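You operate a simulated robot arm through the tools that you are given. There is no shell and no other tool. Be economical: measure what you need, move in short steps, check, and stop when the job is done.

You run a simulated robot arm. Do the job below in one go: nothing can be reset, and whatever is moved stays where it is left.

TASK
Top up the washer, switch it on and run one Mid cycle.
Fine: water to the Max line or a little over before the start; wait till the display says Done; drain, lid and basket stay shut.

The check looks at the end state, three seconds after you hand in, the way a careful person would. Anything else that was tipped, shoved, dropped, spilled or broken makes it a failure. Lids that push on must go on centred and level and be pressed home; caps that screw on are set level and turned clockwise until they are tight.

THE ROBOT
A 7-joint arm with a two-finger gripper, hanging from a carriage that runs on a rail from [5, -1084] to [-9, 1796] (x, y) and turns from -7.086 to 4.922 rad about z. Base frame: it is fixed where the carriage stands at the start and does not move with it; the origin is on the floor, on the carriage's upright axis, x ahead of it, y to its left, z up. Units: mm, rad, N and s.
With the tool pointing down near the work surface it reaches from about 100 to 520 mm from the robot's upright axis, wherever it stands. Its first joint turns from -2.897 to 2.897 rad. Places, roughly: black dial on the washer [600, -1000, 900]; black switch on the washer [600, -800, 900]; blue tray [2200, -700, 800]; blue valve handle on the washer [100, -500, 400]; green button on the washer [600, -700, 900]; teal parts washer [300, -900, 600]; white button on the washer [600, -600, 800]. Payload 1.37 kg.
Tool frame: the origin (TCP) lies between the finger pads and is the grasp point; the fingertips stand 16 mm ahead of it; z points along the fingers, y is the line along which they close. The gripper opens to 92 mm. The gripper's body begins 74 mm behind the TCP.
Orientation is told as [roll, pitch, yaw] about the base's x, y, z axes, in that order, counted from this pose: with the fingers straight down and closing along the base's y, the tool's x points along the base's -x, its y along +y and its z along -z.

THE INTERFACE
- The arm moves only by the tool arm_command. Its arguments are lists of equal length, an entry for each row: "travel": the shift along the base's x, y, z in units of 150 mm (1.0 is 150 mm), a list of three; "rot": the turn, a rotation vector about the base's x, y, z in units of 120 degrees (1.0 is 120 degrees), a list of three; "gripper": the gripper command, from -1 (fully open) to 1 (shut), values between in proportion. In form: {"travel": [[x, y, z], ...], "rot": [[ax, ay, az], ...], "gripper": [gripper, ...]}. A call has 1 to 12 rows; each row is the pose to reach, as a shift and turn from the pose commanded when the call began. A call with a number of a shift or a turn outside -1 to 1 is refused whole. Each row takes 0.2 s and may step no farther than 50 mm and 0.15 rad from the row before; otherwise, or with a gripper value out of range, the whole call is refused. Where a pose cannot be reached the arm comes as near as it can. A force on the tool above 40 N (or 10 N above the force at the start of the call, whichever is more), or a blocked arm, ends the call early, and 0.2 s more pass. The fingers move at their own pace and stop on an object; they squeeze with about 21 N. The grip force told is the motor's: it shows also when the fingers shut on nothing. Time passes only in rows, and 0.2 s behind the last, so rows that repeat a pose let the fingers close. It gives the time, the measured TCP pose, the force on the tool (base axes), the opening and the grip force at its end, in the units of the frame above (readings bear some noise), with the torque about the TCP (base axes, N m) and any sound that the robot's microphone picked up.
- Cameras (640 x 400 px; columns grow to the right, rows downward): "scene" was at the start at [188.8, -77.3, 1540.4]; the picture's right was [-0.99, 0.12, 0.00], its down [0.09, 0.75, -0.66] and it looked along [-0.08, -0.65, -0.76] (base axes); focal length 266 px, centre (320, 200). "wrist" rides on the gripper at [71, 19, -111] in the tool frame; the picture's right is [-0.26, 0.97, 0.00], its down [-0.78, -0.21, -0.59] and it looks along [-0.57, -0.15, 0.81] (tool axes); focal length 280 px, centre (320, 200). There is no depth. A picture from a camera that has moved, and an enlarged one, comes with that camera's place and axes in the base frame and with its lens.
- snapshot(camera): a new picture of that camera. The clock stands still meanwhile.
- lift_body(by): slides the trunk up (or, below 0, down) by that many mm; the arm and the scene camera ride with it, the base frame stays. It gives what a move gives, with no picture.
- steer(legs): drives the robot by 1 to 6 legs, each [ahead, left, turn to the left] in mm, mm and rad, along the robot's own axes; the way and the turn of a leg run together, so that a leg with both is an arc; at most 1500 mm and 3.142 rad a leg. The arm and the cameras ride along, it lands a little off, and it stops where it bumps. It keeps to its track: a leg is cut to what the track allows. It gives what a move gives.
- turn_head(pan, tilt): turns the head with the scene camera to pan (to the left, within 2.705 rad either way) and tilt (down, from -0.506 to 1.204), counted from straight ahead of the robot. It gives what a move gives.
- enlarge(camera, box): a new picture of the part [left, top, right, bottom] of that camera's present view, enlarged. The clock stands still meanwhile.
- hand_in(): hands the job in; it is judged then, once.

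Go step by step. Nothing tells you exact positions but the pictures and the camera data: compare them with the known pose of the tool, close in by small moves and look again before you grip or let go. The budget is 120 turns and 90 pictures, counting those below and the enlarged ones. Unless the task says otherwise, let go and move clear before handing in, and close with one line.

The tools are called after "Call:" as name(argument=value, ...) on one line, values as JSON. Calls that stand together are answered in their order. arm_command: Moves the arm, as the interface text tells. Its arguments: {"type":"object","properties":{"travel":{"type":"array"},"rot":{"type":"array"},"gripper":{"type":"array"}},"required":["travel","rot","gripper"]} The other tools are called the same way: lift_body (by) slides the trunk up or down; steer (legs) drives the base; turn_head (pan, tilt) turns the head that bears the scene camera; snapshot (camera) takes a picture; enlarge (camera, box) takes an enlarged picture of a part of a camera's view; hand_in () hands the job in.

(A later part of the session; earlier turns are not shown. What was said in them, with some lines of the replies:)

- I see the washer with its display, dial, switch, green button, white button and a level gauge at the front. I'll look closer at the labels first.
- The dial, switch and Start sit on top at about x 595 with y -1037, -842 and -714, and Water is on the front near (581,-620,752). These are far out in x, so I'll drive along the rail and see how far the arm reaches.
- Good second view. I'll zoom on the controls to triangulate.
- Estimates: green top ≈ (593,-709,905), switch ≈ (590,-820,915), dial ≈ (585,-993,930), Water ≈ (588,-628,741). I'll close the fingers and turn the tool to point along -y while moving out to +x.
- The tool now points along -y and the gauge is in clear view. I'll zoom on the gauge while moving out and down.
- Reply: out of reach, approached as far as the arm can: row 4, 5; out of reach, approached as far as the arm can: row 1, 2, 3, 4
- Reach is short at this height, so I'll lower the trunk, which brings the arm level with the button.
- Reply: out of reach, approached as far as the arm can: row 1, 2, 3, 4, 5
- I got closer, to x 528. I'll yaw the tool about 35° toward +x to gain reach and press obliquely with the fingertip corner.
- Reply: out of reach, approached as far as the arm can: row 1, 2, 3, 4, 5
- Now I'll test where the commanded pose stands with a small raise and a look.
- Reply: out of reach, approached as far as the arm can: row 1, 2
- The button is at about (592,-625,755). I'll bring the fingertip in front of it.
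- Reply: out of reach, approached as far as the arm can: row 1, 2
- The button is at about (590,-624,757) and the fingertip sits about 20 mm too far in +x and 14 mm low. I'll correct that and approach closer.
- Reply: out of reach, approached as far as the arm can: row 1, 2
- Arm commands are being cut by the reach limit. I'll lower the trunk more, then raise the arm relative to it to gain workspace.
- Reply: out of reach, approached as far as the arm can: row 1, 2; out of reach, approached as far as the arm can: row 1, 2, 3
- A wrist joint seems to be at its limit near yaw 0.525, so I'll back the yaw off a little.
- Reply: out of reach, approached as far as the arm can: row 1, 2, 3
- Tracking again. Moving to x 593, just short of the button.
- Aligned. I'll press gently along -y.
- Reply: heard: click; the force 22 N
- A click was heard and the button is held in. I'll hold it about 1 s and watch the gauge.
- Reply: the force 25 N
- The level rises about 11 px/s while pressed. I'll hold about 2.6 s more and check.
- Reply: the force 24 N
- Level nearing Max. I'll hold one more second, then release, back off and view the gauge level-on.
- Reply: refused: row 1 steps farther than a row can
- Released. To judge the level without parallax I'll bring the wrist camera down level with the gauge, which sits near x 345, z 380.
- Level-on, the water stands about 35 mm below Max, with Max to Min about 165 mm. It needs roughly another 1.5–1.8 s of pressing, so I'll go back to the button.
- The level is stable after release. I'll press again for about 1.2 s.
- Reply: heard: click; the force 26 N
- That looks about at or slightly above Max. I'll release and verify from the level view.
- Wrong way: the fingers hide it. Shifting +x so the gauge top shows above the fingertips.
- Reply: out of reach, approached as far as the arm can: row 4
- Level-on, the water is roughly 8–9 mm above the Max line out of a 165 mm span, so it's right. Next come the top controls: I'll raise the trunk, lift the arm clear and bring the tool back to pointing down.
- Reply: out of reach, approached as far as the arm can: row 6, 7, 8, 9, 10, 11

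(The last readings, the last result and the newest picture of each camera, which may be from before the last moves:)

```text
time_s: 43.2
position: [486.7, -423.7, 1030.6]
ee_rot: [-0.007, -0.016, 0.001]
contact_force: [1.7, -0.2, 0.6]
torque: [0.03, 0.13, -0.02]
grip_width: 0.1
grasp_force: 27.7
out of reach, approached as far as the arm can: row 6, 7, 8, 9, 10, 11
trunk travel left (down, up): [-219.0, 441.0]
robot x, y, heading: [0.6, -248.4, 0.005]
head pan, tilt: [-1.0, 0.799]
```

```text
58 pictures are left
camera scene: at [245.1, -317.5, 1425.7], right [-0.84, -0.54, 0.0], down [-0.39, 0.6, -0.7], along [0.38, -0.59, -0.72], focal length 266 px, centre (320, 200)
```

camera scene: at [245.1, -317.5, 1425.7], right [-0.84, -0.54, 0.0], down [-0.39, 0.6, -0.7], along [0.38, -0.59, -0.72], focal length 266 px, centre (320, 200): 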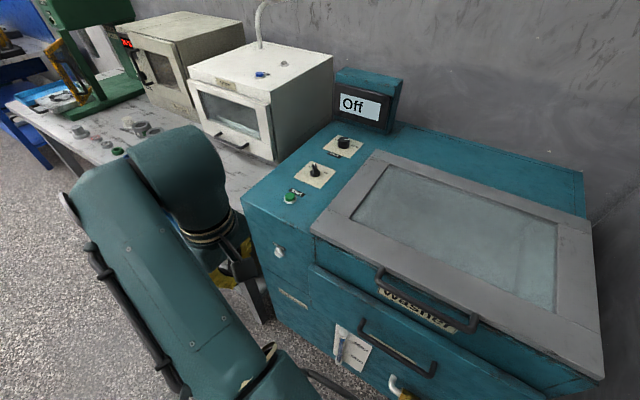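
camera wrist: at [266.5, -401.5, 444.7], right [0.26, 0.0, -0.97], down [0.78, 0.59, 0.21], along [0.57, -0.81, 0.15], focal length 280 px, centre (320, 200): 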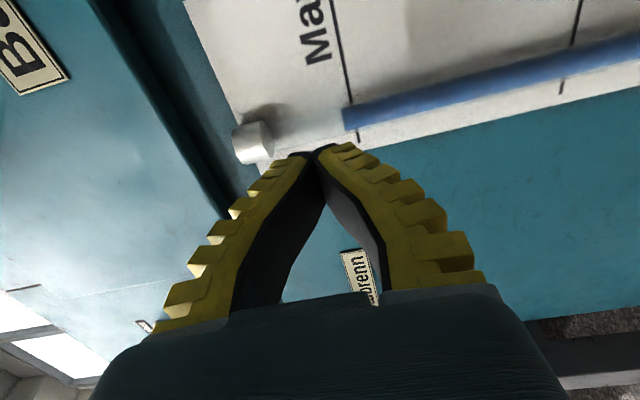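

The elbow is up and the tool points down at z 1030, above the washer top. I'll drive along the rail toward the controls, first part way.

Call:
steer(legs=[[0, -400, 0]])

Call:
snapshot(camera="wrist")

Call:
snapshot(camera="scene")

```text
time_s: 45.7
position: [485.1, -823.3, 1027.5]
ee_rot: [-0.008, -0.013, 0.004]
contact_force: [-0.3, 0.4, -0.5]
torque: [-0.02, -0.02, 0.04]
grip_width: 0.0
grasp_force: 27.5
trunk travel left (down, up): [-219.0, 441.0]
robot x, y, heading: [4.5, -652.9, 0.004]
head pan, tilt: [-1.0, 0.799]
```

```text
57 pictures are left
camera wrist: at [411.6, -804.5, 1136.6], right [0.26, 0.97, 0.0], down [0.77, -0.2, 0.6], along [0.58, -0.16, -0.8], focal length 280 px, centre (320, 200)
```

wrist: 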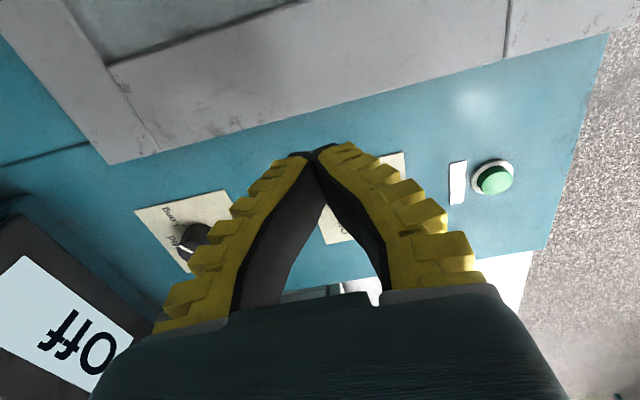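

```text
56 pictures are left
camera scene: at [244.9, -719.2, 1424.8], right [-0.84, -0.54, 0.0], down [-0.39, 0.6, -0.7], along [0.38, -0.59, -0.72], focal length 266 px, centre (320, 200)
```

scene: 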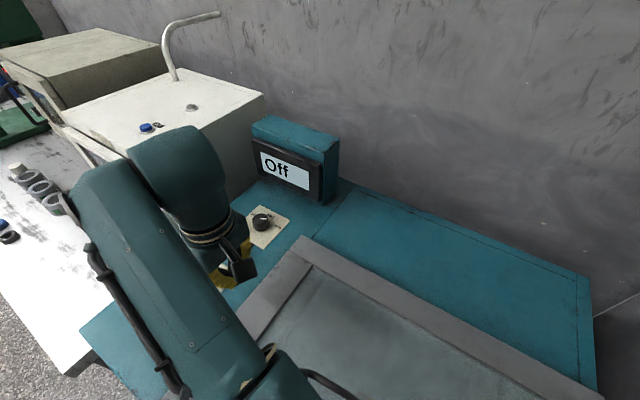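

The dial is partly visible; let me zoom on it here and in the scene view.

Call:
enlarge(camera="wrist", box=[130, 180, 250, 290])

Call:
enlarge(camera="scene", box=[230, 190, 310, 260])

```text
3.64 times, centred on (190, 235) of wrist
camera zoom: at [411.6, -804.5, 1136.6], right [0.26, 0.97, 0.0], down [0.77, -0.2, 0.6], along [0.58, -0.16, -0.8], focal length 1020 px, centre (793, 73)
```

zoom: 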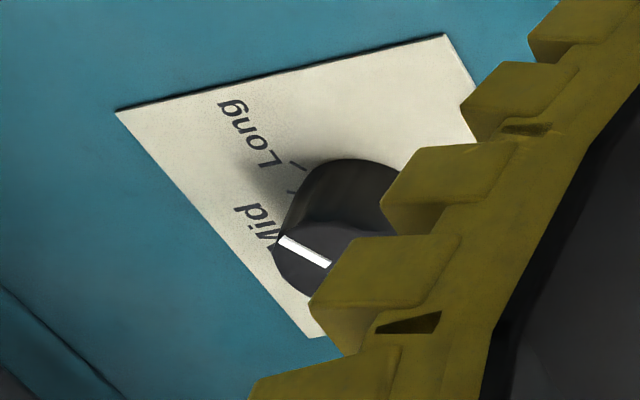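

```text
5.71 times, centred on (270, 225) of scene
camera zoom: at [244.9, -719.2, 1424.8], right [-0.84, -0.54, 0.0], down [-0.39, 0.6, -0.7], along [0.38, -0.59, -0.72], focal length 1522 px, centre (606, 57)
```

zoom: 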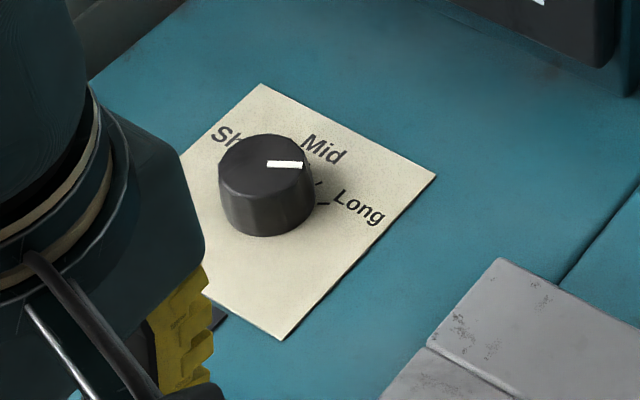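

The dial pointer stands about 55–60° off Mid, on Long, so it must be turned counterclockwise to Mid. I'll yaw the tool -90° so the fingers close along x, which keeps the hand narrow toward the display, then drive next to the dial.

Call:
arm_command(travel=[[0, 0, 0], [0, 0, 0], [0, 0, 0], [0, 0, 0], [0, 0, 0], [0, 0, 0], [0, 0, 0], [0, 0, 0], [0, 0, 0], [0, 0, 0], [0, 0, 0]], rot=[[0, 0, -0.068], [0, 0, -0.136], [0, 0, -0.205], [0, 0, -0.273], [0, 0, -0.341], [0, 0, -0.409], [0, 0, -0.477], [0, 0, -0.545], [0, 0, -0.614], [0, 0, -0.682], [0, 0, -0.75]], gripper=[1, 1, 1, 1, 1, 1, 1, 1, 1, 1, 1])

Call:
steer(legs=[[0, -150, 0]])

Call:
snapshot(camera="wrist")

```text
time_s: 48.1
position: [487.2, -823.7, 1025.9]
ee_rot: [-0.005, -0.013, -1.568]
contact_force: [-0.2, -0.3, 0.7]
torque: [0.01, 0.02, -0.02]
grip_width: 0.0
grasp_force: 27.8
out of reach, approached as far as the arm can: row 10, 11
trunk travel left (down, up): [-219.0, 441.0]
robot x, y, heading: [3.4, -655.1, 0.007]
head pan, tilt: [-1.0, 0.799]
```

```text
time_s: 49.4
position: [487.4, -975.7, 1024.8]
ee_rot: [-0.005, -0.015, -1.57]
contact_force: [0.9, -0.5, -0.7]
torque: [-0.02, -0.02, 0.01]
grip_width: 0.0
grasp_force: 27.7
trunk travel left (down, up): [-219.0, 441.0]
robot x, y, heading: [7.9, -797.3, 0.004]
head pan, tilt: [-1.0, 0.799]
```

```text
53 pictures are left
camera wrist: at [506.0, -902.6, 1133.7], right [0.97, -0.26, 0.0], down [-0.21, -0.77, 0.6], along [-0.16, -0.58, -0.8], focal length 280 px, centre (320, 200)
```

wrist: 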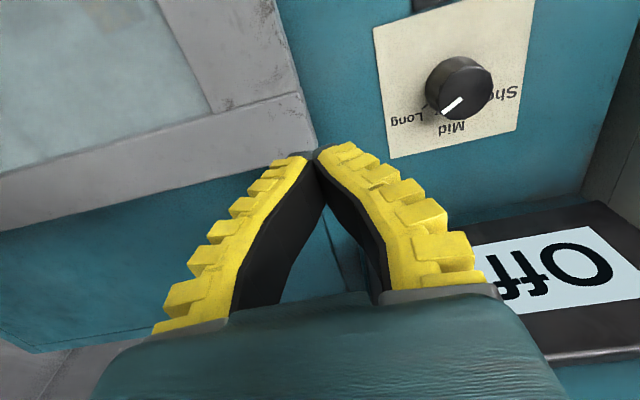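

The dial is at about (588,-980). I'll move the arm out in x with y back, test the reach, and open the fingers.

Call:
arm_command(travel=[[0, 0.25, 0], [0, 0.5, 0], [0, 0.75, 0], [0, 1, 0], [0.25, 1, 0], [0.5, 1, 0], [0.67, 1, 0]], rot=[[0, 0, 0], [0, 0, 0], [0, 0, 0], [0, 0, 0], [0, 0, 0], [0, 0, 0], [0, 0, 0]], gripper=[1, 1, 1, 1, 1, 1, 1])

```text
time_s: 51.0
position: [588.5, -823.0, 1026.8]
ee_rot: [-0.002, -0.014, -1.57]
contact_force: [0.2, 0.4, -0.4]
torque: [0.02, 0.01, 0.01]
grip_width: 0.0
grasp_force: 27.9
out of reach, approached as far as the arm can: row 1, 2, 3, 4
trunk travel left (down, up): [-219.0, 441.0]
robot x, y, heading: [2.8, -804.4, 0.003]
head pan, tilt: [-1.0, 0.799]
```

Reach is fine. Yaw to -118°, open to about 70 mm, then drive over the dial.

Call:
arm_command(travel=[[0, 0, 0], [0, 0, 0], [0, 0, 0], [0, 0, 0]], rot=[[0, 0, -0.06], [0, 0, -0.12], [0, 0, -0.18], [0, 0, -0.233]], gripper=[0.5, 0, -0.5, -0.5])

Call:
steer(legs=[[0, -145, 0]])

Call:
snapshot(camera="wrist")

Call:
snapshot(camera="scene")

```text
time_s: 52.0
position: [587.7, -823.8, 1025.3]
ee_rot: [-0.004, -0.014, -2.059]
contact_force: [0.2, -0.6, -0.1]
torque: [-0.03, 0.02, -0.02]
grip_width: 71.1
grasp_force: 1.3
trunk travel left (down, up): [-219.0, 441.0]
robot x, y, heading: [3.1, -802.4, -0.001]
head pan, tilt: [-1.0, 0.799]
```

```text
time_s: 53.4
position: [587.5, -967.3, 1024.6]
ee_rot: [-0.003, -0.014, -2.055]
contact_force: [0.2, 0.7, -0.3]
torque: [-0.02, -0.02, 0.01]
grip_width: 71.0
grasp_force: 1.3
trunk travel left (down, up): [-219.0, 441.0]
robot x, y, heading: [4.1, -946.1, 0.006]
head pan, tilt: [-1.0, 0.799]
```

```text
52 pictures are left
camera wrist: at [639.1, -913.4, 1133.3], right [0.73, -0.68, 0.0], down [-0.55, -0.58, 0.6], along [-0.41, -0.44, -0.8], focal length 280 px, centre (320, 200)
```

wrist: 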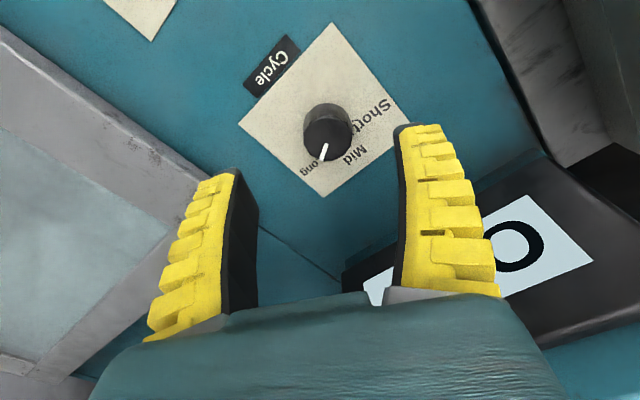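

```text
51 pictures are left
camera scene: at [246.1, -1011.9, 1424.9], right [-0.84, -0.54, 0.0], down [-0.39, 0.6, -0.7], along [0.38, -0.59, -0.72], focal length 266 px, centre (320, 200)
```

scene: 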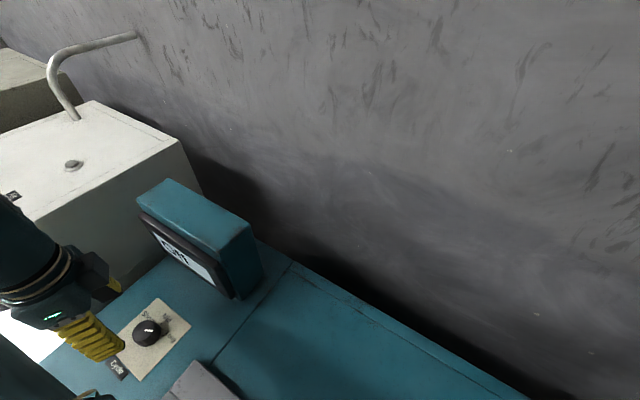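

The dial is at about (585,-984). I'll move over it and descend to z 965 for a check.

Call:
arm_command(travel=[[-0.01, -0.1, -0.15], [-0.02, -0.11, -0.4]], rot=[[0, 0, 0], [0, 0, 0]], gripper=[-0.5, -0.5])

Call:
snapshot(camera="wrist")

Call:
enlarge(camera="scene", box=[60, 260, 240, 400])

```text
time_s: 54.0
position: [587.4, -986.2, 965.6]
ee_rot: [-0.004, -0.014, -2.056]
contact_force: [-0.3, -0.2, 0.4]
torque: [0.0, -0.05, 0.0]
grip_width: 71.1
grasp_force: 2.0
trunk travel left (down, up): [-219.0, 441.0]
robot x, y, heading: [2.0, -945.7, 0.001]
head pan, tilt: [-1.0, 0.799]
```

```text
50 pictures are left
camera wrist: at [637.4, -930.4, 1073.9], right [0.73, -0.68, 0.0], down [-0.55, -0.59, 0.6], along [-0.41, -0.44, -0.8], focal length 280 px, centre (320, 200)
```

wrist: 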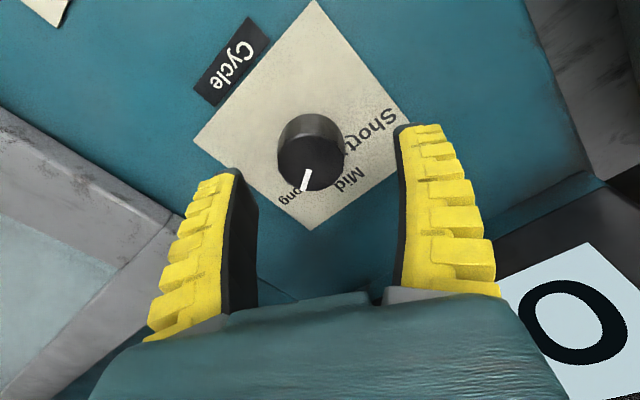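

```text
2.86 times, centred on (150, 330) of scene
camera zoom: at [246.0, -1011.8, 1424.9], right [-0.84, -0.54, 0.0], down [-0.39, 0.6, -0.7], along [0.38, -0.59, -0.72], focal length 761 px, centre (806, -171)
```

zoom: 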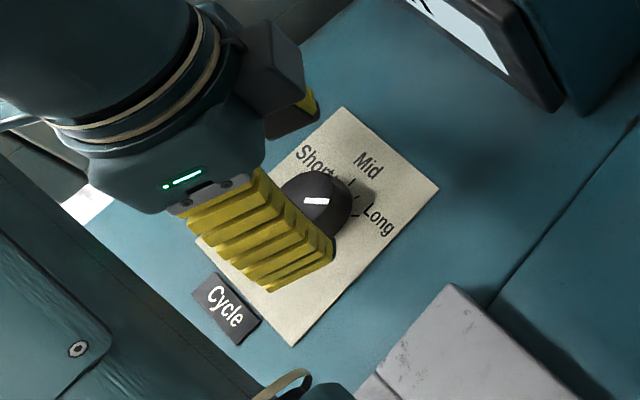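

The dial top is about z 935 near (581,-987). I'll nudge x -6 and lower so the fingertips straddle the knob.

Call:
arm_command(travel=[[-0.04, 0, -0.1], [-0.04, 0, -0.2], [-0.04, 0, -0.26]], rot=[[0, 0, 0], [0, 0, 0], [0, 0, 0]], gripper=[-0.5, -0.5, -0.5])

Call:
snapshot(camera="wrist")

Call:
enlarge(camera="scene", box=[60, 260, 240, 400])

```text
time_s: 54.8
position: [584.1, -987.3, 933.1]
ee_rot: [0.009, -0.009, -2.056]
contact_force: [-2.7, -6.8, 32.6]
torque: [0.77, 1.45, 0.4]
grip_width: 77.6
grasp_force: 6.6
trunk travel left (down, up): [-219.0, 441.0]
robot x, y, heading: [5.2, -941.5, 0.002]
head pan, tilt: [-1.0, 0.799]
```

```text
48 pictures are left
camera wrist: at [634.6, -932.3, 1042.6], right [0.73, -0.68, 0.01], down [-0.55, -0.58, 0.6], along [-0.4, -0.44, -0.8], focal length 280 px, centre (320, 200)
```

wrist: 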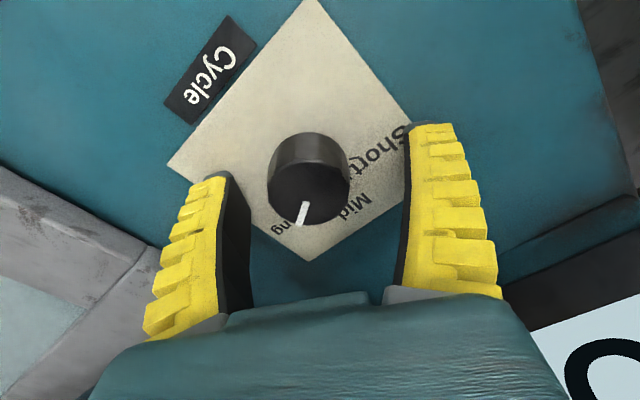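

```text
2.86 times, centred on (150, 330) of scene
camera zoom: at [247.7, -1013.0, 1426.1], right [-0.84, -0.54, 0.0], down [-0.39, 0.6, -0.7], along [0.38, -0.59, -0.72], focal length 761 px, centre (806, -171)
```

zoom: 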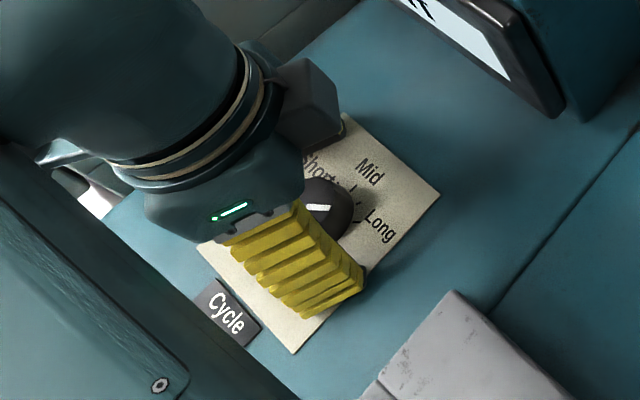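

The fingertips are on the plate with the knob between them. I'll lift a few mm, centre by (-6,+5) and close on the knob.

Call:
arm_command(travel=[[0, 0, 0.07], [-0.04, 0.033, 0.07], [-0.04, 0.033, 0.07], [-0.04, 0.033, 0.07], [-0.04, 0.033, 0.07]], rot=[[0, 0, 0], [0, 0, 0], [0, 0, 0], [0, 0, 0], [0, 0, 0]], gripper=[-0.5, -0.5, 0, 0.3, 0.5])

Call:
snapshot(camera="wrist")

```text
time_s: 56.0
position: [577.6, -982.1, 937.2]
ee_rot: [0.0, -0.011, -2.057]
contact_force: [26.3, -9.2, -8.7]
torque: [0.02, 0.08, -0.12]
grip_width: 42.8
grasp_force: 16.2
trunk travel left (down, up): [-219.0, 441.0]
robot x, y, heading: [6.0, -946.8, 0.003]
head pan, tilt: [-1.0, 0.799]
```

```text
46 pictures are left
camera wrist: at [627.4, -927.0, 1046.2], right [0.73, -0.68, 0.0], down [-0.55, -0.58, 0.6], along [-0.41, -0.44, -0.8], focal length 280 px, centre (320, 200)
```

wrist: 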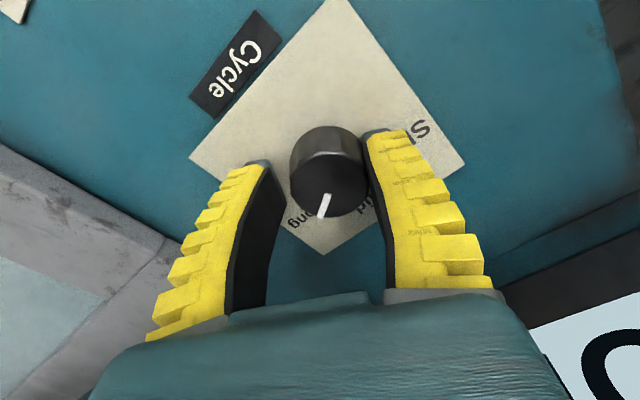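

The right finger touches first; I'll shift 4 mm toward it and close fully.

Call:
arm_command(travel=[[0.026, -0.014, 0], [0.026, -0.014, 0], [0.026, -0.014, 0], [0.026, -0.014, 0]], rot=[[0, 0, 0], [0, 0, 0], [0, 0, 0], [0, 0, 0]], gripper=[0.3, 0.6, 1, 1])

```text
time_s: 57.0
position: [581.7, -983.2, 938.8]
ee_rot: [0.003, -0.013, -2.059]
contact_force: [25.7, -9.7, -8.4]
torque: [0.16, 0.15, -0.1]
grip_width: 30.4
grasp_force: 27.7
trunk travel left (down, up): [-219.0, 441.0]
robot x, y, heading: [5.0, -943.8, -0.001]
head pan, tilt: [-1.0, 0.799]
```

Call:
arm_command(travel=[[0.02, -0.01, 0], [0.04, -0.02, 0]], rot=[[0, 0, 0], [0, 0, 0]], gripper=[1, 1])

Call:
snapshot(camera="wrist")

```text
time_s: 57.6
position: [582.8, -983.9, 938.3]
ee_rot: [-0.005, -0.013, -2.053]
contact_force: [-4.6, -1.1, 11.0]
torque: [-0.14, 0.01, -0.01]
grip_width: 28.2
grasp_force: 27.7
trunk travel left (down, up): [-219.0, 441.0]
robot x, y, heading: [6.4, -942.0, 0.003]
head pan, tilt: [-1.0, 0.799]
```

```text
45 pictures are left
camera wrist: at [633.1, -928.8, 1046.4], right [0.73, -0.68, 0.0], down [-0.54, -0.59, 0.6], along [-0.41, -0.44, -0.8], focal length 280 px, centre (320, 200)
```

wrist: 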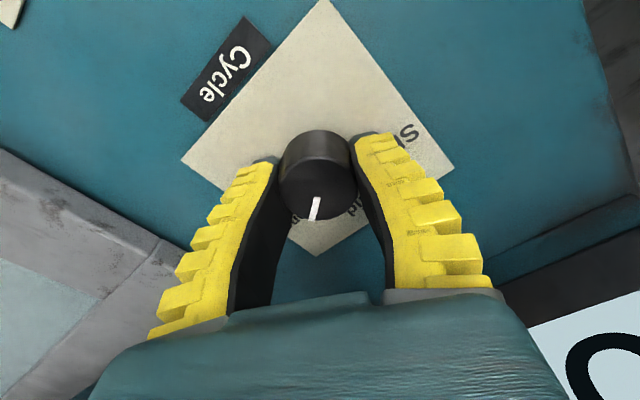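

Gripped and nearly force-free. Turning counterclockwise about 55°.

Call:
arm_command(travel=[[0, 0, 0], [0, 0, 0], [0, 0, 0], [0, 0, 0], [0, 0, 0], [0, 0, 0], [0, 0, 0], [0, 0, 0], [0, 0, 0]], rot=[[0, 0, 0.06], [0, 0, 0.12], [0, 0, 0.18], [0, 0, 0.24], [0, 0, 0.3], [0, 0, 0.36], [0, 0, 0.41], [0, 0, 0.46], [0, 0, 0.46]], gripper=[1, 1, 1, 1, 1, 1, 1, 1, 1])

Call:
snapshot(camera="wrist")

Call:
enlarge(camera="scene", box=[60, 260, 240, 400])

```text
time_s: 59.6
position: [586.2, -983.6, 937.5]
ee_rot: [-0.001, -0.014, -1.092]
contact_force: [3.7, 6.2, 11.2]
torque: [0.13, -0.01, -0.02]
grip_width: 27.4
grasp_force: 27.6
trunk travel left (down, up): [-219.0, 441.0]
robot x, y, heading: [4.2, -945.4, 0.001]
head pan, tilt: [-1.0, 0.799]
```

```text
44 pictures are left
camera wrist: at [568.8, -910.4, 1046.0], right [0.98, 0.21, 0.0], down [0.17, -0.78, 0.6], along [0.13, -0.59, -0.8], focal length 280 px, centre (320, 200)
```

wrist: 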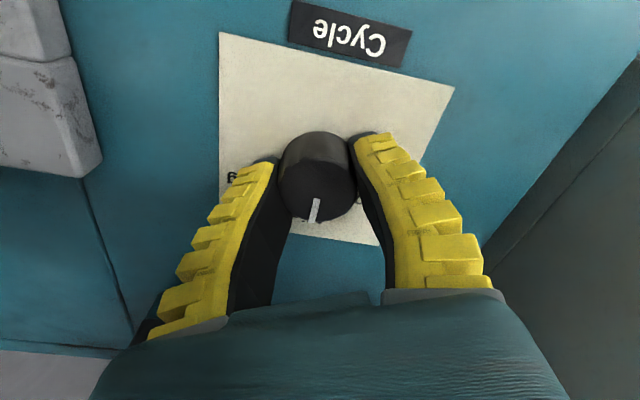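

```text
2.86 times, centred on (150, 330) of scene
camera zoom: at [247.2, -1011.1, 1425.1], right [-0.84, -0.54, 0.0], down [-0.39, 0.6, -0.7], along [0.38, -0.59, -0.72], focal length 761 px, centre (806, -171)
```

zoom: 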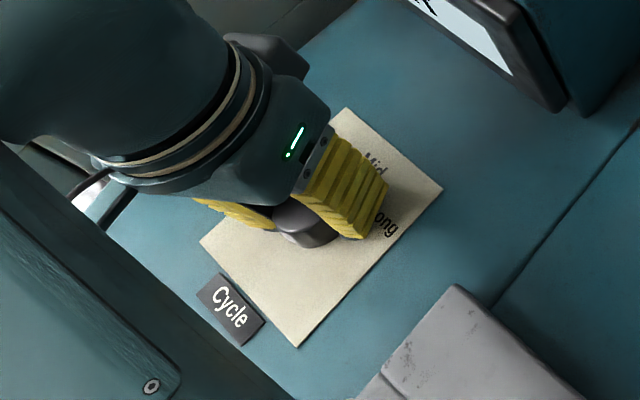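

The pointer now appears to line up with the plate's Mid direction. I'll open, lift and check.

Call:
arm_command(travel=[[0, 0, 0], [0, 0, 0], [0, 0, 0.1], [0, 0, 0.4], [0, 0.2, 0.6]], rot=[[0, 0, 0], [0, 0, 0], [0, 0, 0], [0, 0, 0], [0, 0, 0]], gripper=[0, -0.3, -0.3, -0.3, -0.3])

Call:
snapshot(camera="wrist")

```text
time_s: 60.8
position: [585.7, -953.1, 1026.2]
ee_rot: [-0.006, -0.014, -1.093]
contact_force: [-0.2, 1.0, -0.6]
torque: [0.03, 0.02, -0.03]
grip_width: 62.6
grasp_force: 1.1
trunk travel left (down, up): [-219.0, 441.0]
robot x, y, heading: [4.8, -946.1, 0.006]
head pan, tilt: [-1.0, 0.799]
```

```text
42 pictures are left
camera wrist: at [568.0, -881.7, 1134.9], right [0.98, 0.21, 0.0], down [0.17, -0.78, 0.6], along [0.13, -0.59, -0.8], focal length 280 px, centre (320, 200)
```

wrist: 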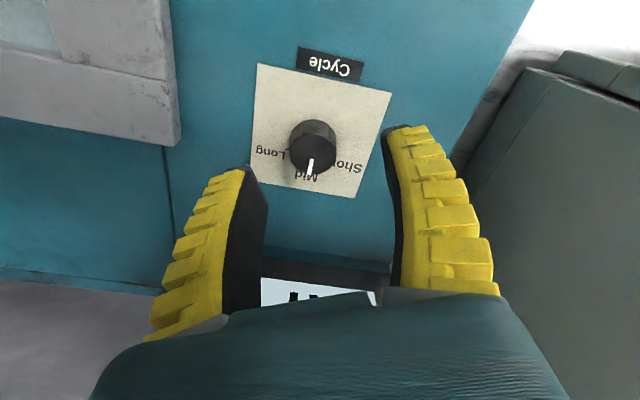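

Call:
enlarge(camera="wrist", box=[245, 80, 385, 210])

```text
3.08 times, centred on (315, 145) of wrist
camera zoom: at [568.0, -881.7, 1134.9], right [0.98, 0.21, 0.0], down [0.17, -0.78, 0.6], along [0.13, -0.59, -0.8], focal length 863 px, centre (335, 369)
```

zoom: 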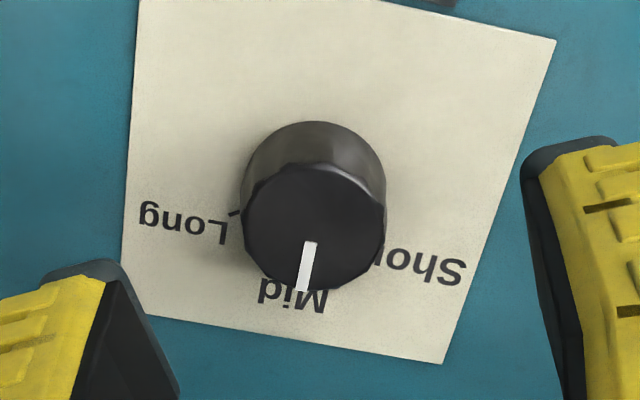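

The dial points at Mid. Now the switch: I'll drive back along +y and look.

Call:
steer(legs=[[0, 150, 0]])

Call:
snapshot(camera="wrist")

Call:
snapshot(camera="scene")

```text
time_s: 62.2
position: [583.7, -804.8, 1025.9]
ee_rot: [-0.004, -0.013, -1.089]
contact_force: [-0.1, 0.3, -0.4]
torque: [0.02, 0.02, -0.03]
grip_width: 62.5
grasp_force: 1.9
trunk travel left (down, up): [-219.0, 441.0]
robot x, y, heading: [4.3, -795.0, 0.001]
head pan, tilt: [-1.0, 0.799]
```

```text
40 pictures are left
camera wrist: at [566.9, -731.6, 1134.9], right [0.98, 0.21, 0.0], down [0.17, -0.78, 0.6], along [0.13, -0.59, -0.8], focal length 280 px, centre (320, 200)
```

wrist: 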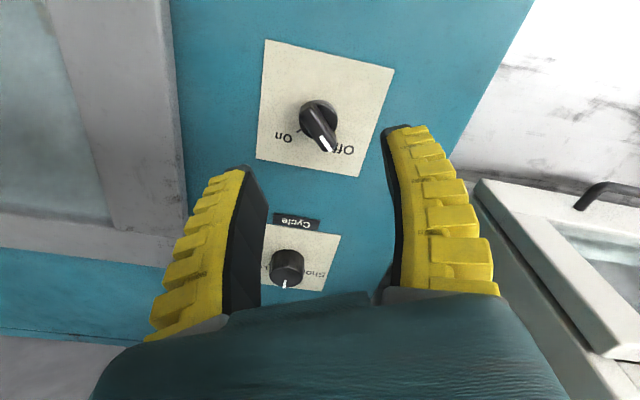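

```text
39 pictures are left
camera scene: at [245.5, -862.0, 1424.8], right [-0.84, -0.54, 0.0], down [-0.39, 0.6, -0.7], along [0.38, -0.59, -0.72], focal length 266 px, centre (320, 200)
```

scene: 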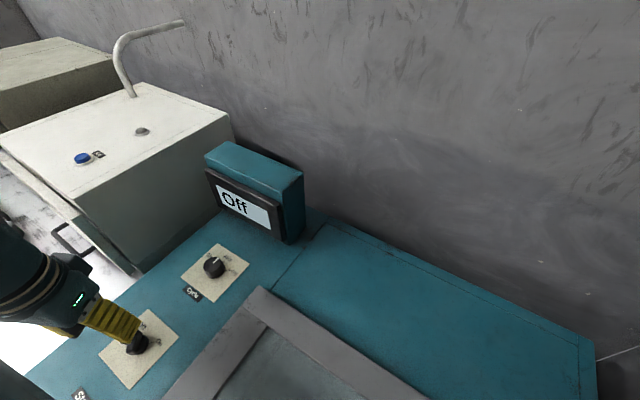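

Call:
enlarge(camera="wrist", box=[250, 70, 390, 180])

```text
3.64 times, centred on (320, 125) of wrist
camera zoom: at [566.9, -731.6, 1134.9], right [0.98, 0.21, 0.0], down [0.17, -0.78, 0.6], along [0.13, -0.59, -0.8], focal length 1020 px, centre (320, 473)
```

zoom: 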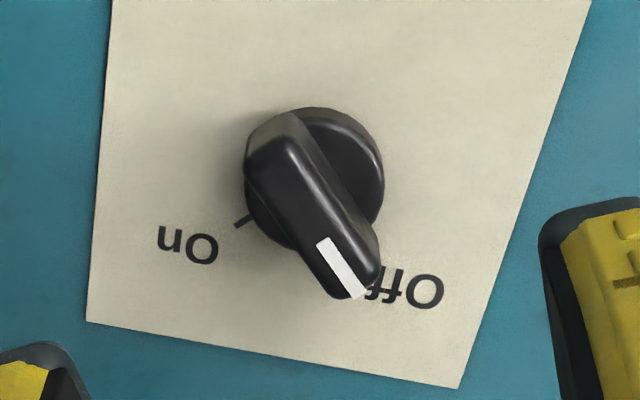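

The switch bar points about 42° off toward Off. I'll set the fingers across the bar at yaw -47° and descend above it.

Call:
arm_command(travel=[[-0.01, -0.02, -0.15], [-0.01, -0.03, -0.3], [-0.01, -0.03, -0.4]], rot=[[0, 0, 0.05], [0, 0, 0.1], [0, 0, 0.128]], gripper=[-0.1, 0.1, 0.1])

Call:
snapshot(camera="wrist")

Call:
enlarge(camera="scene", box=[60, 280, 200, 400])

```text
time_s: 63.0
position: [582.6, -809.7, 966.1]
ee_rot: [-0.003, -0.014, -0.821]
contact_force: [0.4, -0.9, 0.4]
torque: [0.02, 0.03, -0.02]
grip_width: 44.6
grasp_force: 2.4
trunk travel left (down, up): [-219.0, 441.0]
robot x, y, heading: [1.8, -793.9, 0.007]
head pan, tilt: [-1.0, 0.799]
```

```text
37 pictures are left
camera wrist: at [546.5, -743.7, 1074.8], right [0.89, 0.47, 0.0], down [0.37, -0.71, 0.6], along [0.28, -0.53, -0.8], focal length 280 px, centre (320, 200)
```

wrist: 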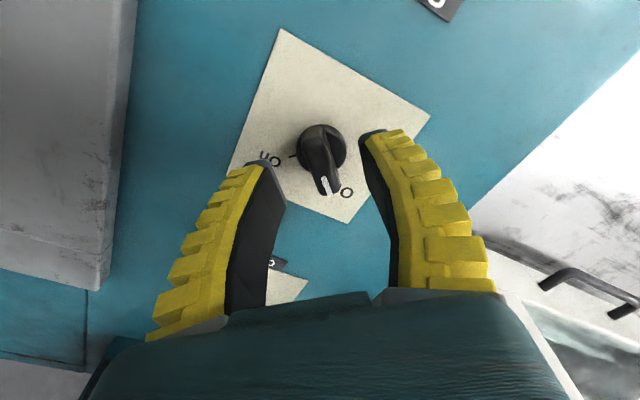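

```text
3.33 times, centred on (130, 340) of scene
camera zoom: at [245.5, -862.2, 1424.9], right [-0.84, -0.54, 0.0], down [-0.39, 0.6, -0.7], along [0.38, -0.59, -0.72], focal length 888 px, centre (953, -267)
```

zoom: 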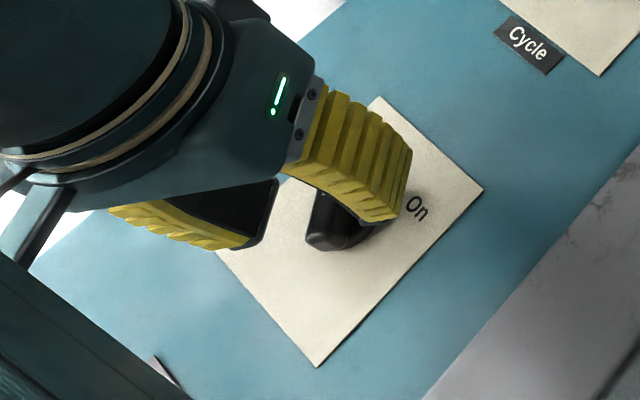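

Well centred. Descend to z≈947 and close on the bar.

Call:
arm_command(travel=[[0, 0, -0.07], [0, 0, -0.125], [0, 0, -0.125], [0, 0, -0.125], [0, 0, -0.125], [0, 0, -0.125]], rot=[[0, 0, 0], [0, 0, 0], [0, 0, 0], [0, 0, 0], [0, 0, 0], [0, 0, 0]], gripper=[0.1, 0.1, 0.4, 0.7, 1, 1])

Call:
snapshot(camera="wrist")

```text
time_s: 64.4
position: [582.0, -809.6, 949.3]
ee_rot: [-0.004, -0.015, -0.822]
contact_force: [-3.7, 1.5, 8.5]
torque: [0.26, 0.21, 0.02]
grip_width: 6.0
grasp_force: 27.9
trunk travel left (down, up): [-219.0, 441.0]
robot x, y, heading: [4.3, -797.4, 0.006]
head pan, tilt: [-1.0, 0.799]
```

```text
35 pictures are left
camera wrist: at [546.9, -743.5, 1058.1], right [0.89, 0.46, 0.0], down [0.37, -0.71, 0.6], along [0.28, -0.53, -0.8], focal length 280 px, centre (320, 200)
```

wrist: 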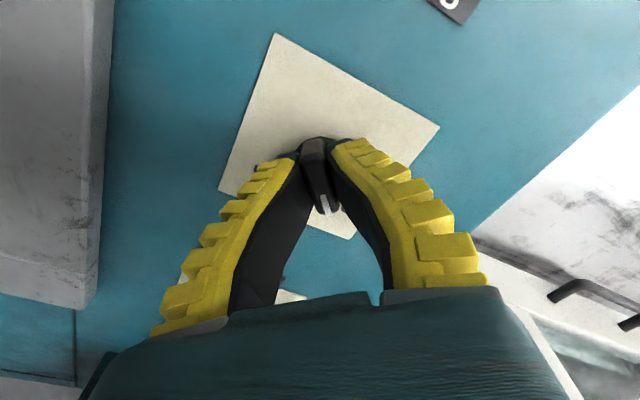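

The bar is gripped. Turning clockwise about 88°.

Call:
arm_command(travel=[[0, 0, 0], [0, 0, 0], [0, 0, 0], [0, 0, 0], [0, 0, 0], [0, 0, 0], [0, 0, 0], [0, 0, 0], [0, 0, 0], [0, 0, 0], [0, 0, 0], [0, 0, 0]], rot=[[0, 0, -0.065], [0, 0, -0.13], [0, 0, -0.195], [0, 0, -0.26], [0, 0, -0.325], [0, 0, -0.39], [0, 0, -0.455], [0, 0, -0.52], [0, 0, -0.585], [0, 0, -0.65], [0, 0, -0.7], [0, 0, -0.73]], gripper=[1, 1, 1, 1, 1, 1, 1, 1, 1, 1, 1, 1])

Call:
snapshot(camera="scene")

Call:
snapshot(camera="wrist")

```text
time_s: 67.0
position: [585.8, -809.4, 947.9]
ee_rot: [-0.002, -0.012, -2.355]
contact_force: [7.7, 0.4, 11.0]
torque: [-0.08, 0.02, 0.02]
grip_width: 7.3
grasp_force: 27.8
trunk travel left (down, up): [-219.0, 441.0]
robot x, y, heading: [2.3, -795.8, 0.008]
head pan, tilt: [-1.0, 0.799]
```

```text
34 pictures are left
camera scene: at [247.0, -862.2, 1425.3], right [-0.84, -0.54, 0.0], down [-0.39, 0.6, -0.7], along [0.38, -0.59, -0.72], focal length 266 px, centre (320, 200)
```

scene: 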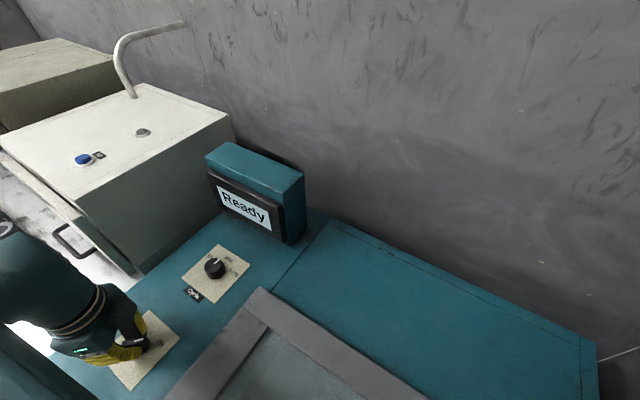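

```text
33 pictures are left
camera wrist: at [648.4, -772.6, 1057.7], right [0.5, -0.87, 0.0], down [-0.69, -0.4, 0.6], along [-0.52, -0.3, -0.8], focal length 280 px, centre (320, 200)
```

wrist: 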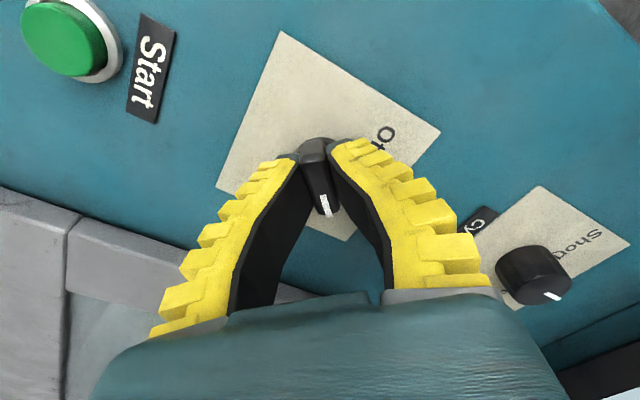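

The display says "Ready". I'll release the switch, lift and drive toward Start with fingers closed.

Call:
arm_command(travel=[[0, 0, 0], [0, 0, 0], [0, 0, 0.15], [0, 0, 0.4], [0, 0, 0.6]], rot=[[0, 0, 0], [0, 0, 0], [0, 0, 0], [0, 0, 0], [0, 0, 0]], gripper=[0.4, 0.3, 0.3, 0.6, 1])

Call:
steer(legs=[[0, 115, 0]])

Call:
snapshot(camera="wrist")

Call:
snapshot(camera="scene")

```text
time_s: 68.2
position: [581.9, -810.1, 1039.0]
ee_rot: [-0.006, -0.017, -2.355]
contact_force: [0.0, -0.2, -0.7]
torque: [0.02, 0.0, -0.03]
grip_width: 0.1
grasp_force: 21.0
trunk travel left (down, up): [-219.0, 441.0]
robot x, y, heading: [4.2, -796.4, 0.006]
head pan, tilt: [-1.0, 0.799]
```

```text
time_s: 69.4
position: [581.9, -695.5, 1039.1]
ee_rot: [-0.003, -0.015, -2.353]
contact_force: [-0.1, 0.3, 0.4]
torque: [-0.03, -0.03, 0.03]
grip_width: 0.1
grasp_force: 21.2
trunk travel left (down, up): [-219.0, 441.0]
robot x, y, heading: [1.4, -681.0, 0.002]
head pan, tilt: [-1.0, 0.799]
```

```text
32 pictures are left
camera wrist: at [645.7, -657.4, 1147.0], right [0.5, -0.87, 0.0], down [-0.69, -0.4, 0.6], along [-0.52, -0.3, -0.8], focal length 280 px, centre (320, 200)
```

wrist: 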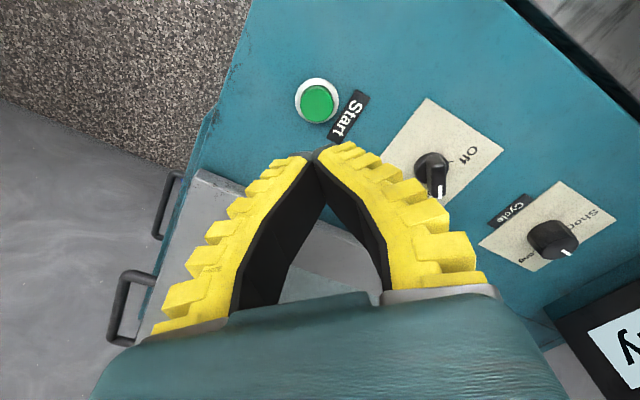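

```text
31 pictures are left
camera scene: at [244.9, -747.0, 1424.8], right [-0.84, -0.54, 0.0], down [-0.39, 0.6, -0.7], along [0.38, -0.59, -0.72], focal length 266 px, centre (320, 200)
```

scene: 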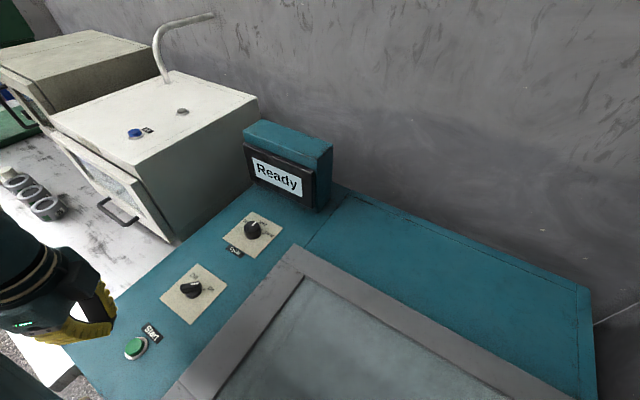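

Start is at (583,-692,~925), almost below the closed fingers. I'll descend and press.

Call:
arm_command(travel=[[0.005, 0.02, -0.25], [0.005, 0.02, -0.5], [0.005, 0.02, -0.6]], rot=[[0, 0, 0], [0, 0, 0], [0, 0, 0]], gripper=[1, 1, 1])

Call:
snapshot(camera="wrist")

```text
time_s: 70.2
position: [583.6, -692.1, 948.7]
ee_rot: [-0.003, -0.013, -2.353]
contact_force: [0.7, -0.2, 0.0]
torque: [-0.01, -0.01, 0.01]
grip_width: 0.4
grasp_force: 20.8
trunk travel left (down, up): [-219.0, 441.0]
robot x, y, heading: [3.9, -683.9, 0.0]
head pan, tilt: [-1.0, 0.799]
```

```text
30 pictures are left
camera wrist: at [647.2, -654.2, 1057.6], right [0.5, -0.87, 0.0], down [-0.69, -0.4, 0.6], along [-0.52, -0.3, -0.8], focal length 280 px, centre (320, 200)
```

wrist: 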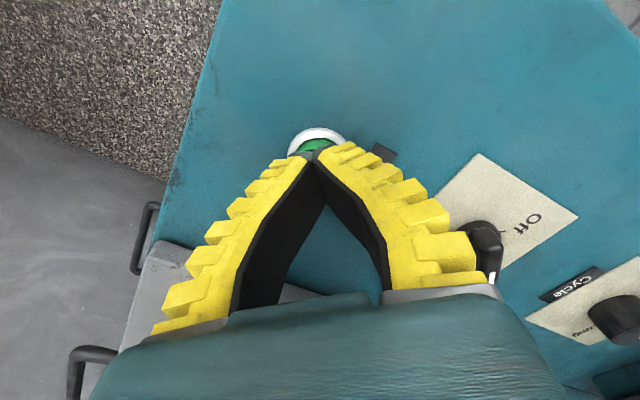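

The fingertips are over the green button. Pressing down gently, then backing off.

Call:
arm_command(travel=[[0, 0, -0.04], [0, 0, -0.07], [0, 0, -0.09], [0, 0, -0.11]], rot=[[0, 0, 0], [0, 0, 0], [0, 0, 0], [0, 0, 0]], gripper=[1, 1, 1, 1])

Call:
snapshot(camera="scene")

```text
time_s: 71.2
position: [584.0, -692.0, 936.0]
ee_rot: [-0.001, -0.01, -2.353]
contact_force: [-5.8, 0.7, 23.6]
torque: [0.02, 0.01, 0.04]
grip_width: 6.2
grasp_force: 28.0
trunk travel left (down, up): [-219.0, 441.0]
robot x, y, heading: [5.2, -680.5, 0.004]
head pan, tilt: [-1.0, 0.799]
heard: click
```

```text
29 pictures are left
camera scene: at [245.5, -747.2, 1425.3], right [-0.84, -0.54, 0.0], down [-0.39, 0.6, -0.7], along [0.38, -0.59, -0.72], focal length 266 px, centre (320, 200)
```

scene: 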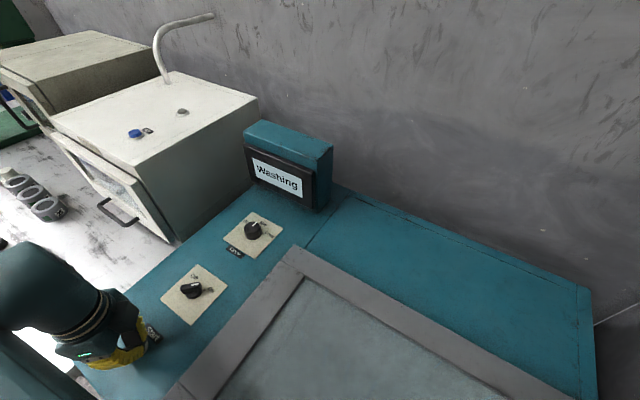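

"Washing" – the cycle started. I'll lift clear and wait.

Call:
arm_command(travel=[[0, 0, 0.2], [0, 0, 0.5], [0, 0, 0.8], [0, 0, 0.8], [0, 0, 0.8], [0, 0, 0.8], [0, 0, 0.8], [0, 0, 0.8], [0, 0, 0.8], [0, 0, 0.8], [0, 0, 0.8], [0, 0, 0.8]], rot=[[0, 0, 0], [0, 0, 0], [0, 0, 0], [0, 0, 0], [0, 0, 0], [0, 0, 0], [0, 0, 0], [0, 0, 0], [0, 0, 0], [0, 0, 0], [0, 0, 0], [0, 0, 0]], gripper=[1, 1, 1, 1, 1, 1, 1, 1, 1, 1, 1, 1])

Call:
arm_command(travel=[[0, 0, 0], [0, 0, 0], [0, 0, 0], [0, 0, 0], [0, 0, 0], [0, 0, 0], [0, 0, 0], [0, 0, 0], [0, 0, 0], [0, 0, 0], [0, 0, 0], [0, 0, 0]], rot=[[0, 0, 0], [0, 0, 0], [0, 0, 0], [0, 0, 0], [0, 0, 0], [0, 0, 0], [0, 0, 0], [0, 0, 0], [0, 0, 0], [0, 0, 0], [0, 0, 0], [0, 0, 0]], gripper=[1, 1, 1, 1, 1, 1, 1, 1, 1, 1, 1, 1])

Call:
arm_command(travel=[[0, 0, 0], [0, 0, 0], [0, 0, 0], [0, 0, 0], [0, 0, 0], [0, 0, 0], [0, 0, 0], [0, 0, 0], [0, 0, 0], [0, 0, 0], [0, 0, 0], [0, 0, 0]], rot=[[0, 0, 0], [0, 0, 0], [0, 0, 0], [0, 0, 0], [0, 0, 0], [0, 0, 0], [0, 0, 0], [0, 0, 0], [0, 0, 0], [0, 0, 0], [0, 0, 0], [0, 0, 0]], gripper=[1, 1, 1, 1, 1, 1, 1, 1, 1, 1, 1, 1])

Call:
snapshot(camera="scene")

Call:
snapshot(camera="wrist")

```text
time_s: 73.8
position: [583.5, -692.4, 1052.5]
ee_rot: [-0.003, -0.015, -2.353]
contact_force: [0.0, 0.3, 0.6]
torque: [-0.01, 0.02, 0.04]
grip_width: 0.2
grasp_force: 27.9
trunk travel left (down, up): [-219.0, 441.0]
robot x, y, heading: [4.3, -678.7, 0.007]
head pan, tilt: [-1.0, 0.799]
```

```text
time_s: 76.4
position: [582.8, -693.1, 1052.4]
ee_rot: [-0.003, -0.014, -2.352]
contact_force: [-0.3, -0.8, -0.2]
torque: [-0.05, 0.01, 0.03]
grip_width: 0.0
grasp_force: 27.4
trunk travel left (down, up): [-219.0, 441.0]
robot x, y, heading: [2.5, -681.8, 0.004]
head pan, tilt: [-1.0, 0.799]
```

```text
time_s: 79.0
position: [583.1, -693.3, 1052.4]
ee_rot: [-0.003, -0.013, -2.353]
contact_force: [0.5, 0.1, -0.4]
torque: [-0.01, 0.01, 0.04]
grip_width: 0.0
grasp_force: 27.7
trunk travel left (down, up): [-219.0, 441.0]
robot x, y, heading: [3.9, -682.6, 0.008]
head pan, tilt: [-1.0, 0.799]
```

```text
28 pictures are left
camera scene: at [244.9, -747.1, 1424.8], right [-0.84, -0.54, 0.0], down [-0.39, 0.6, -0.7], along [0.38, -0.59, -0.72], focal length 266 px, centre (320, 200)
```

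scene: 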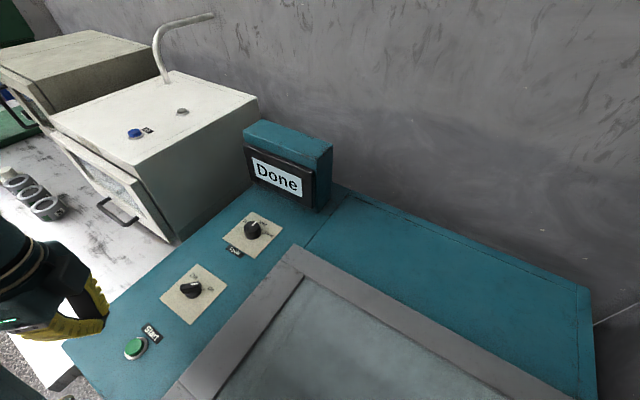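

```text
27 pictures are left
camera wrist: at [646.7, -654.9, 1161.5], right [0.5, -0.87, 0.0], down [-0.69, -0.4, 0.6], along [-0.52, -0.3, -0.8], focal length 280 px, centre (320, 200)
```

wrist: 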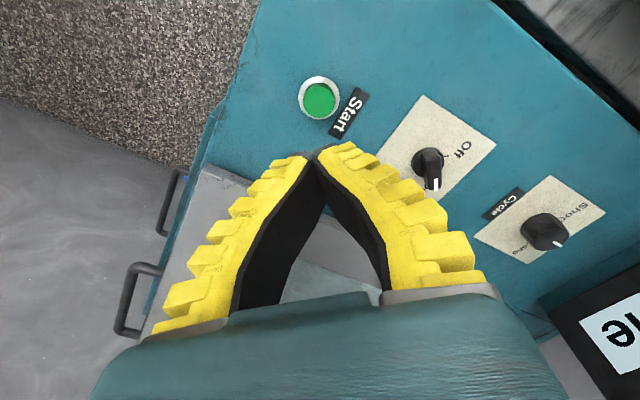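

The display says Done, the dial is at Mid, the switch is on, the lid is shut and the arm is clear. Handing in.

Call:
hand_in()

```text
The job is handed in.
```

The washer was filled to about 8–9 mm above the Max line and switched on. It ran one Mid cycle until the display said Done; I did not touch the drain, lid or basket.
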